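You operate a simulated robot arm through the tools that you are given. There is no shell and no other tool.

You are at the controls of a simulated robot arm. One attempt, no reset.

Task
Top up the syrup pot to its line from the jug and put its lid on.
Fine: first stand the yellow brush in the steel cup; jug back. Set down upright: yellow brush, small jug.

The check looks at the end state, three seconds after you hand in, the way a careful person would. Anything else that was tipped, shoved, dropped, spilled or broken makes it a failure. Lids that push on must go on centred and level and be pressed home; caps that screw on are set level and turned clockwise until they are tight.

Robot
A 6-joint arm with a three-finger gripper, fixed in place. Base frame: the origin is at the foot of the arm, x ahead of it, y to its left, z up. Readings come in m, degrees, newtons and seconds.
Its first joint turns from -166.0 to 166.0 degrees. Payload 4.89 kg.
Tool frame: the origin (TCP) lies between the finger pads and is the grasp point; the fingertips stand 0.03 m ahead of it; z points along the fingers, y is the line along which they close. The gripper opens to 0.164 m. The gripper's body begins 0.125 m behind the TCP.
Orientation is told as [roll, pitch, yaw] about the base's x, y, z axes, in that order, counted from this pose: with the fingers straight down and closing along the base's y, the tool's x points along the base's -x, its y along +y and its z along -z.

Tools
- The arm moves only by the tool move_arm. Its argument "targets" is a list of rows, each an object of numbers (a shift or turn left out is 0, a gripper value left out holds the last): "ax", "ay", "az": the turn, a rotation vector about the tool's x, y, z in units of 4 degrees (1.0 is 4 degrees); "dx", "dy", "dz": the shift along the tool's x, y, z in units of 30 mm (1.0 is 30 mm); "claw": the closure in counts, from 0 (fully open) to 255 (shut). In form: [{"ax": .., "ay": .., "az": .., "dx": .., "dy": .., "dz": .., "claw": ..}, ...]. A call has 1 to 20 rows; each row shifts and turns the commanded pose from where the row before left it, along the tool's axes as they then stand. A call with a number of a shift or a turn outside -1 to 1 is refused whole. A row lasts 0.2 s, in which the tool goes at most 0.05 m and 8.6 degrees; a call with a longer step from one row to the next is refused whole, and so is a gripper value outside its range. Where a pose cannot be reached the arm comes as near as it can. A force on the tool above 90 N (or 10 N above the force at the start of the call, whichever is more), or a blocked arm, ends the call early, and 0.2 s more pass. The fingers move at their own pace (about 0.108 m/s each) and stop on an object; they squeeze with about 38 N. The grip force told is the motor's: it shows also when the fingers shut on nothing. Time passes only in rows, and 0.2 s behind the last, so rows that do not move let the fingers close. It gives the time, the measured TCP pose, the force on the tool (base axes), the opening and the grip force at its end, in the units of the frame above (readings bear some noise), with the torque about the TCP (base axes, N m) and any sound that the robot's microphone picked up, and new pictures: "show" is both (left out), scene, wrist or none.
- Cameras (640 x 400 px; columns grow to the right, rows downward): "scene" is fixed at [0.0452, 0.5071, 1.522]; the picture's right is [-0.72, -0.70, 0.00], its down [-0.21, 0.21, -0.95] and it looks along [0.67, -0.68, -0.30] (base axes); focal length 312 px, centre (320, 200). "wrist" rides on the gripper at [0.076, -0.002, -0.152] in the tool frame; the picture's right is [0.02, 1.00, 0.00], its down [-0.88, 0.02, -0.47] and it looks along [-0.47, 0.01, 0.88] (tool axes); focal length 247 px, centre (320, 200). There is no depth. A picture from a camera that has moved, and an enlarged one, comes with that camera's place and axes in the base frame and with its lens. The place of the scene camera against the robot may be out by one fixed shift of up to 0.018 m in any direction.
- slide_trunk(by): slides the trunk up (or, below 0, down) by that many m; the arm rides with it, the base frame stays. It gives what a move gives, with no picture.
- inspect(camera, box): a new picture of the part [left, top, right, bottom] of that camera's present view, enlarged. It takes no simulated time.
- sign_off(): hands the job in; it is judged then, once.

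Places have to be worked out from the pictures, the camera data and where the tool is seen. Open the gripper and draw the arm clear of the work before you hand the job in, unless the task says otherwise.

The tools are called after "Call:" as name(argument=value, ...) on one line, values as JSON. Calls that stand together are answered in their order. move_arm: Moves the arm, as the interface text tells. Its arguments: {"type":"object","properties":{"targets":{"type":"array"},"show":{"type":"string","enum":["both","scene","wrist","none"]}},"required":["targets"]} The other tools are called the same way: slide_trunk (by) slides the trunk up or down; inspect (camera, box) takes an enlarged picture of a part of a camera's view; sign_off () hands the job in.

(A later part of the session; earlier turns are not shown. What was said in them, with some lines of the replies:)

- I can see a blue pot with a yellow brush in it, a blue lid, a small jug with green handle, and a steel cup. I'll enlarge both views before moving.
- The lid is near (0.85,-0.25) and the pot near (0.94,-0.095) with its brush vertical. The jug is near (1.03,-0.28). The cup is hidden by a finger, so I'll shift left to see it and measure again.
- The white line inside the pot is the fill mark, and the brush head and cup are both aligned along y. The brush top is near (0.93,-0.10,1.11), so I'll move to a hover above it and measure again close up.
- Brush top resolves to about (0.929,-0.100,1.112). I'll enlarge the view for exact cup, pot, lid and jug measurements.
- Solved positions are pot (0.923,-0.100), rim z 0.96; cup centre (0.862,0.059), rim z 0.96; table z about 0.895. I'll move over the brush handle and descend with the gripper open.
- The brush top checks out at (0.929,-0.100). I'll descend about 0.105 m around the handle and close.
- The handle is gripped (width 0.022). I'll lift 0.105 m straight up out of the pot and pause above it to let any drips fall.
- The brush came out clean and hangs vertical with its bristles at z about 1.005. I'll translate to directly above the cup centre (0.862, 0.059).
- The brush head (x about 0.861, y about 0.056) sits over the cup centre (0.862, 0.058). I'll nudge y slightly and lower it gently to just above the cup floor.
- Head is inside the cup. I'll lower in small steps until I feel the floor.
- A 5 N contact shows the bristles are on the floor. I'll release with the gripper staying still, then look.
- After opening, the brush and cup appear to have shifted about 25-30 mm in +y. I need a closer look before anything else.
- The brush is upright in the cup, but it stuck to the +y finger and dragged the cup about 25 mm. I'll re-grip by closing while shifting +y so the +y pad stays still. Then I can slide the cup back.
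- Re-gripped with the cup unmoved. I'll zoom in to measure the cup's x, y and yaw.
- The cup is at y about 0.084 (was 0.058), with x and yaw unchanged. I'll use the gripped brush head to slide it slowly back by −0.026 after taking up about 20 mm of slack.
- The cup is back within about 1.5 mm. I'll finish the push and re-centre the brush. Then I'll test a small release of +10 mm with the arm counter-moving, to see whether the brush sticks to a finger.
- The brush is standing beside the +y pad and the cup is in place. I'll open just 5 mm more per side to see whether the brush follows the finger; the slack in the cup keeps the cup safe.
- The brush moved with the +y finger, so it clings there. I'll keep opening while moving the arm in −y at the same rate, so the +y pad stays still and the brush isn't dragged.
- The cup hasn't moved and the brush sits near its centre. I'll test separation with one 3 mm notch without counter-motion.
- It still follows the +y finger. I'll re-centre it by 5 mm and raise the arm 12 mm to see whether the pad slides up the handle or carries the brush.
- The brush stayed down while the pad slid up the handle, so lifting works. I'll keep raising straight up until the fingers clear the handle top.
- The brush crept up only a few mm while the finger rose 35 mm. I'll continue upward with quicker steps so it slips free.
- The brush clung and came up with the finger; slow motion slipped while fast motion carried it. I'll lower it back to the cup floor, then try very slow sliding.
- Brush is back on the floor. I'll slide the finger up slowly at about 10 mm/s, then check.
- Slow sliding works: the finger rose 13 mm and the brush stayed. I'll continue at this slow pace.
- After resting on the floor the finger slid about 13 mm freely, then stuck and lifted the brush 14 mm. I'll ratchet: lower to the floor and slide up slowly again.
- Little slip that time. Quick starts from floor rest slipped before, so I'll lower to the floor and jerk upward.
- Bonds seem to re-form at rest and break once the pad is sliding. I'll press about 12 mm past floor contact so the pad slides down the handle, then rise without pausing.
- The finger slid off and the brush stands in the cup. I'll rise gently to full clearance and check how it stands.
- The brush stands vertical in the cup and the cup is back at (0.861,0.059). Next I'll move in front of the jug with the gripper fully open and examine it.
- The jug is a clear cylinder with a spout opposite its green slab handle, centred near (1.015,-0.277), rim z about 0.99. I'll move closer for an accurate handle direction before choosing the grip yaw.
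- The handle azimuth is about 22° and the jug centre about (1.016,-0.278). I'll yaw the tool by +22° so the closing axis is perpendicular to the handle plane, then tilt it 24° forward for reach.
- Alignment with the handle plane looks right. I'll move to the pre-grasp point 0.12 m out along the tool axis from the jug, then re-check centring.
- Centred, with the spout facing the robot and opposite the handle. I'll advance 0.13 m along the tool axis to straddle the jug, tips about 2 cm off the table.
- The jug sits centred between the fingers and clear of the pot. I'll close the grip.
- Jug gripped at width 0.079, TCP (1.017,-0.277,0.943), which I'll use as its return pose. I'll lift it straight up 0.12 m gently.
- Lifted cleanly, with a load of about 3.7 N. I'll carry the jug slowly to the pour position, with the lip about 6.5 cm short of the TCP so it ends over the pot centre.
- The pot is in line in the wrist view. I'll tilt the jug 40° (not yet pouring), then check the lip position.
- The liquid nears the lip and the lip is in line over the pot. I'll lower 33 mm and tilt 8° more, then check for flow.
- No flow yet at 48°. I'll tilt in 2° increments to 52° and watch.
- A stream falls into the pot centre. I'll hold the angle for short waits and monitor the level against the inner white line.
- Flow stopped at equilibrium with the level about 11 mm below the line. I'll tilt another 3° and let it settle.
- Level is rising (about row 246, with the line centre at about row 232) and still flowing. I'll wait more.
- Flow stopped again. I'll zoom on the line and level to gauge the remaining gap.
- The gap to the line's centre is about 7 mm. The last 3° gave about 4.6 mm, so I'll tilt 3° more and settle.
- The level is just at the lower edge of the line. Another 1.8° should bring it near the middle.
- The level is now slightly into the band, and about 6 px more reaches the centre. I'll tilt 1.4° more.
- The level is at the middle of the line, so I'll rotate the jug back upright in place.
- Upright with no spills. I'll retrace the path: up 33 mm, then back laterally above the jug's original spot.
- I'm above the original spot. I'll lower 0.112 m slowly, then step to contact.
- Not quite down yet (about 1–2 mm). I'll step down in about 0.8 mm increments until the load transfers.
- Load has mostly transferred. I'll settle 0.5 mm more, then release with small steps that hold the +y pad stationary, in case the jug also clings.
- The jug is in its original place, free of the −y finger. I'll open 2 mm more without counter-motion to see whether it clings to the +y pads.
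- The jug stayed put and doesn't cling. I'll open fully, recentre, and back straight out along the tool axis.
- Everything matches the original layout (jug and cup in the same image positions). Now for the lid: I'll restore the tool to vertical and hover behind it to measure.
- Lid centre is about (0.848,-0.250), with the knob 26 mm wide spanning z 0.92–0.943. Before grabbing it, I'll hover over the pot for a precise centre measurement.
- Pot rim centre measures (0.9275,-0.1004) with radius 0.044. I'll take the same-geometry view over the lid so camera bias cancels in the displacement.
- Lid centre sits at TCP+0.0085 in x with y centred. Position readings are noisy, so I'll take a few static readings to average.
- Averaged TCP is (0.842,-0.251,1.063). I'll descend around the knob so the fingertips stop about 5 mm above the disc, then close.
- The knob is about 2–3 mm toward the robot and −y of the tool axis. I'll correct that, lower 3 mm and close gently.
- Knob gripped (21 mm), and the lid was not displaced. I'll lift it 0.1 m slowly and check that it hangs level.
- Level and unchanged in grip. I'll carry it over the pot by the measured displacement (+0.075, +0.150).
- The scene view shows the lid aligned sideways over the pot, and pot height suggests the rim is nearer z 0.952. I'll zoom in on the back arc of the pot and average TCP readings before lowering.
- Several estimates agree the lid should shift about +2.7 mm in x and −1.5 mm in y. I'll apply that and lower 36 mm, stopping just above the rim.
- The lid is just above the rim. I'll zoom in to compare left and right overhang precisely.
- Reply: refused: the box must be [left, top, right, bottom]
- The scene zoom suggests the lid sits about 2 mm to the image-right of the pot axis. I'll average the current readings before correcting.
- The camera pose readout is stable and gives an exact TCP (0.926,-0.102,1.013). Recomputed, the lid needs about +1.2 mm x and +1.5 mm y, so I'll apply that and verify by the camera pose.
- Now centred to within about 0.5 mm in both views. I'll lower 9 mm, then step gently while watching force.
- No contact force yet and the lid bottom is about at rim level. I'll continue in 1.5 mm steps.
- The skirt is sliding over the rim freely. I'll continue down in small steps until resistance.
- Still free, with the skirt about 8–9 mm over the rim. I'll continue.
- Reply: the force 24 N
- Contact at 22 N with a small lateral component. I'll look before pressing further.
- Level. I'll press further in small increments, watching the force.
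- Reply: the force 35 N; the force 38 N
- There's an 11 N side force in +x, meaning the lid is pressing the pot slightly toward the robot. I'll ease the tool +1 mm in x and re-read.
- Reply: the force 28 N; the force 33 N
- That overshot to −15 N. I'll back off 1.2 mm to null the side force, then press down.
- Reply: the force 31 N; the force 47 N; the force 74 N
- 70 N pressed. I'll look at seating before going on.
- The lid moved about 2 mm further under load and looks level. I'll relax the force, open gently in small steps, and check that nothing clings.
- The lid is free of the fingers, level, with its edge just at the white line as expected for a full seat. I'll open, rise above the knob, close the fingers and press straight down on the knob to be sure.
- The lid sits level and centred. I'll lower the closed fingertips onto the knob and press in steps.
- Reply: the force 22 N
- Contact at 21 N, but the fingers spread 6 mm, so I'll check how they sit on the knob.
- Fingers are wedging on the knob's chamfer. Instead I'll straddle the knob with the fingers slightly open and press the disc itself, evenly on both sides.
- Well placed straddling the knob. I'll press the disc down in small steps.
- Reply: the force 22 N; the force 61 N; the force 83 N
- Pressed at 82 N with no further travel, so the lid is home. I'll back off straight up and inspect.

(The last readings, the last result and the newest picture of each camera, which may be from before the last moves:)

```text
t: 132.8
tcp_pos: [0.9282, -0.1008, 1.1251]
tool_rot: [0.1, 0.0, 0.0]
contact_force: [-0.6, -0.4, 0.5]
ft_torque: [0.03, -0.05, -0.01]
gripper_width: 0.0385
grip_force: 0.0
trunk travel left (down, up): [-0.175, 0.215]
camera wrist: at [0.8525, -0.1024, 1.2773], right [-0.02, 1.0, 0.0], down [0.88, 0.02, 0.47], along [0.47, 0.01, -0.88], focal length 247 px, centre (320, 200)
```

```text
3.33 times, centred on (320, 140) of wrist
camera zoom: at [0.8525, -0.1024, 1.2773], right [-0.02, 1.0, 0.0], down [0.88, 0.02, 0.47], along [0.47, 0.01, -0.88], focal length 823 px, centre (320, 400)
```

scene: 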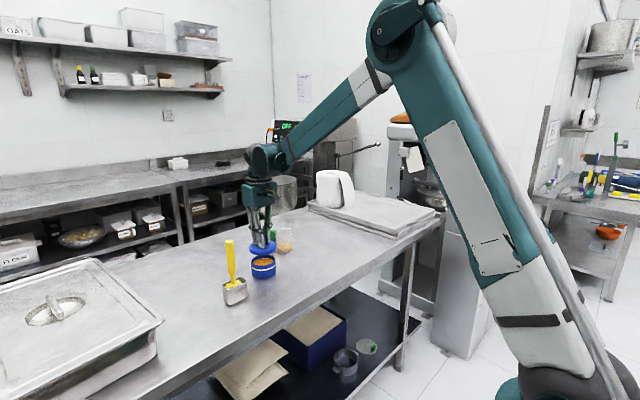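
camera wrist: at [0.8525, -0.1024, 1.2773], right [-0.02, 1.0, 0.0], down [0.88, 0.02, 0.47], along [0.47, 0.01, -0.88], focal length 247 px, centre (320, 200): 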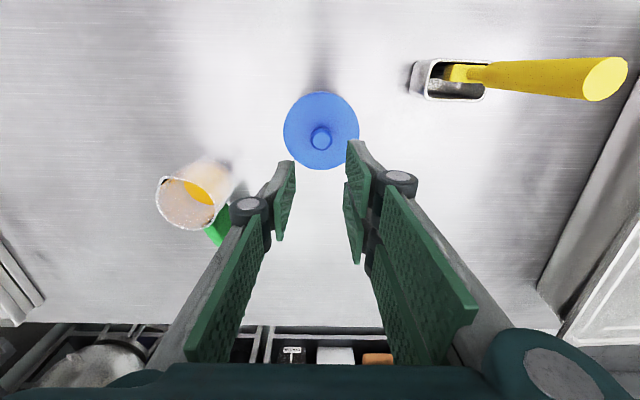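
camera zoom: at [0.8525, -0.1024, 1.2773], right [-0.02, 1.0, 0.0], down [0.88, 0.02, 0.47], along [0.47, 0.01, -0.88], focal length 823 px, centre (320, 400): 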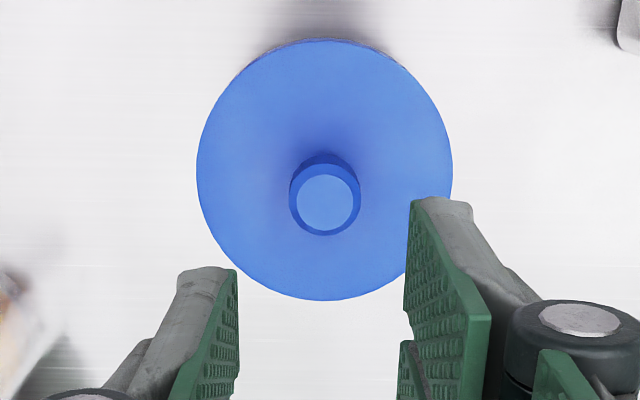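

Lid level, centred and home; brush upright in the cup; jug back and upright. I'll open the gripper and draw the arm up and back, clear of the work.

Call:
move_arm(targets=[{"dz": -1}, {"dz": -1}, {"dz": -1}, {"dz": -1, "claw": 100}, {"dz": -1, "claw": 0}, {"dz": -1, "dx": 0.8, "dy": -0.5}, {"dx": 1, "dy": -0.5}, {"dx": 1, "dy": -0.5}, {"dx": 1, "dy": -0.5}, {"dx": 1, "dy": -0.5}, {"dx": 1, "dy": -0.5}, {"dx": 1, "dy": -0.5}, {"dx": 1, "dy": -0.5}, {"dx": 1}, {"dx": 1}, {"dx": 1}, {}, {}], show="both")

Call:
inspect(camera="scene", box=[210, 200, 350, 310])

```text
t: 136.6
tcp_pos: [0.607, -0.2206, 1.305]
tool_rot: [0.0, 0.0, 0.0]
contact_force: [-1.1, 0.7, 0.5]
ft_torque: [-0.02, -0.08, -0.03]
gripper_width: 0.1638
grip_force: 0.0
trunk travel left (down, up): [-0.175, 0.215]
camera wrist: at [0.5295, -0.2219, 1.457], right [-0.02, 1.0, 0.0], down [0.88, 0.02, 0.47], along [0.47, 0.01, -0.88], focal length 247 px, centre (320, 200)
```

scene: 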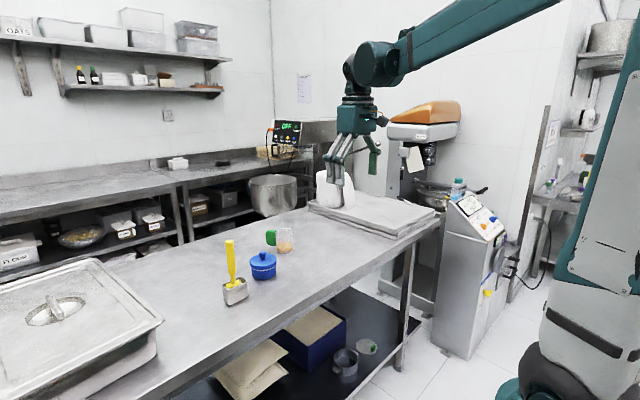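
wrist: 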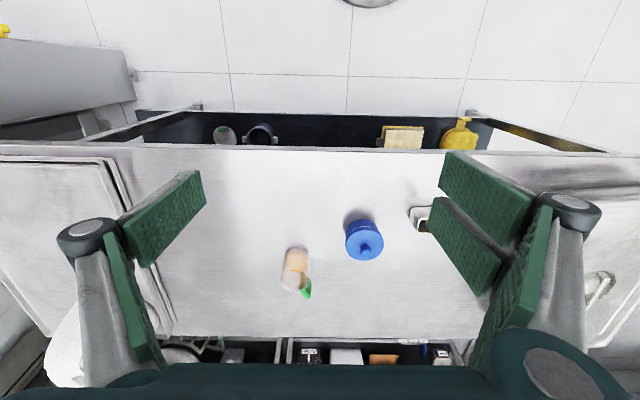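

```text
3.64 times, centred on (280, 255) of scene
camera zoom: at [0.0452, 0.5071, 1.522], right [-0.72, -0.7, 0.0], down [-0.21, 0.21, -0.95], along [0.67, -0.68, -0.3], focal length 1136 px, centre (466, 0)
```

zoom: 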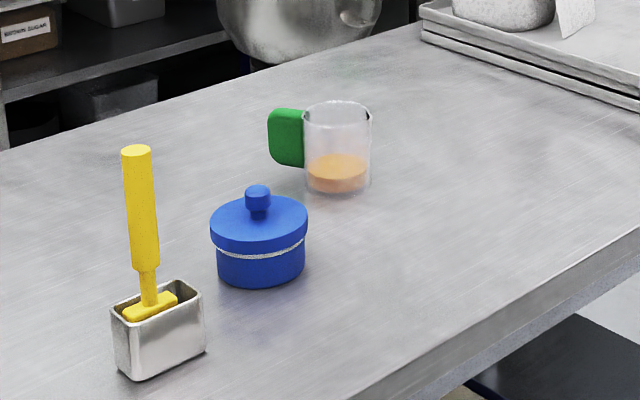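

The arm is clear with the gripper open. The brush stands in the cup, the pot is filled to its line with the lid pressed home, and the jug is back upright. No spills are visible, so I'm handing in.

Call:
sign_off()

```text
The job is handed in.
```

The syrup pot is filled to its line with the lid pressed on. The yellow brush stands upright in the steel cup, and the small jug is back upright where it started. The job is handed in, with the gripper open and the arm clear.

- **Pot:** I poured in small steps until the syrup reached the middle of the white line. The lid is level and centred; I pressed it to 82 N and it didn't move any further.
- **Steel cup:** This part went wrong at first. The brush handle stuck to one finger as I let go and dragged the cup about 25 mm. I slid the cup back to within about 1–2 mm of where it was and worked the finger free.
- **Pot position:** It may have moved by up to about 1 mm while I seated the lid.

I saw no spills in the last pictures.
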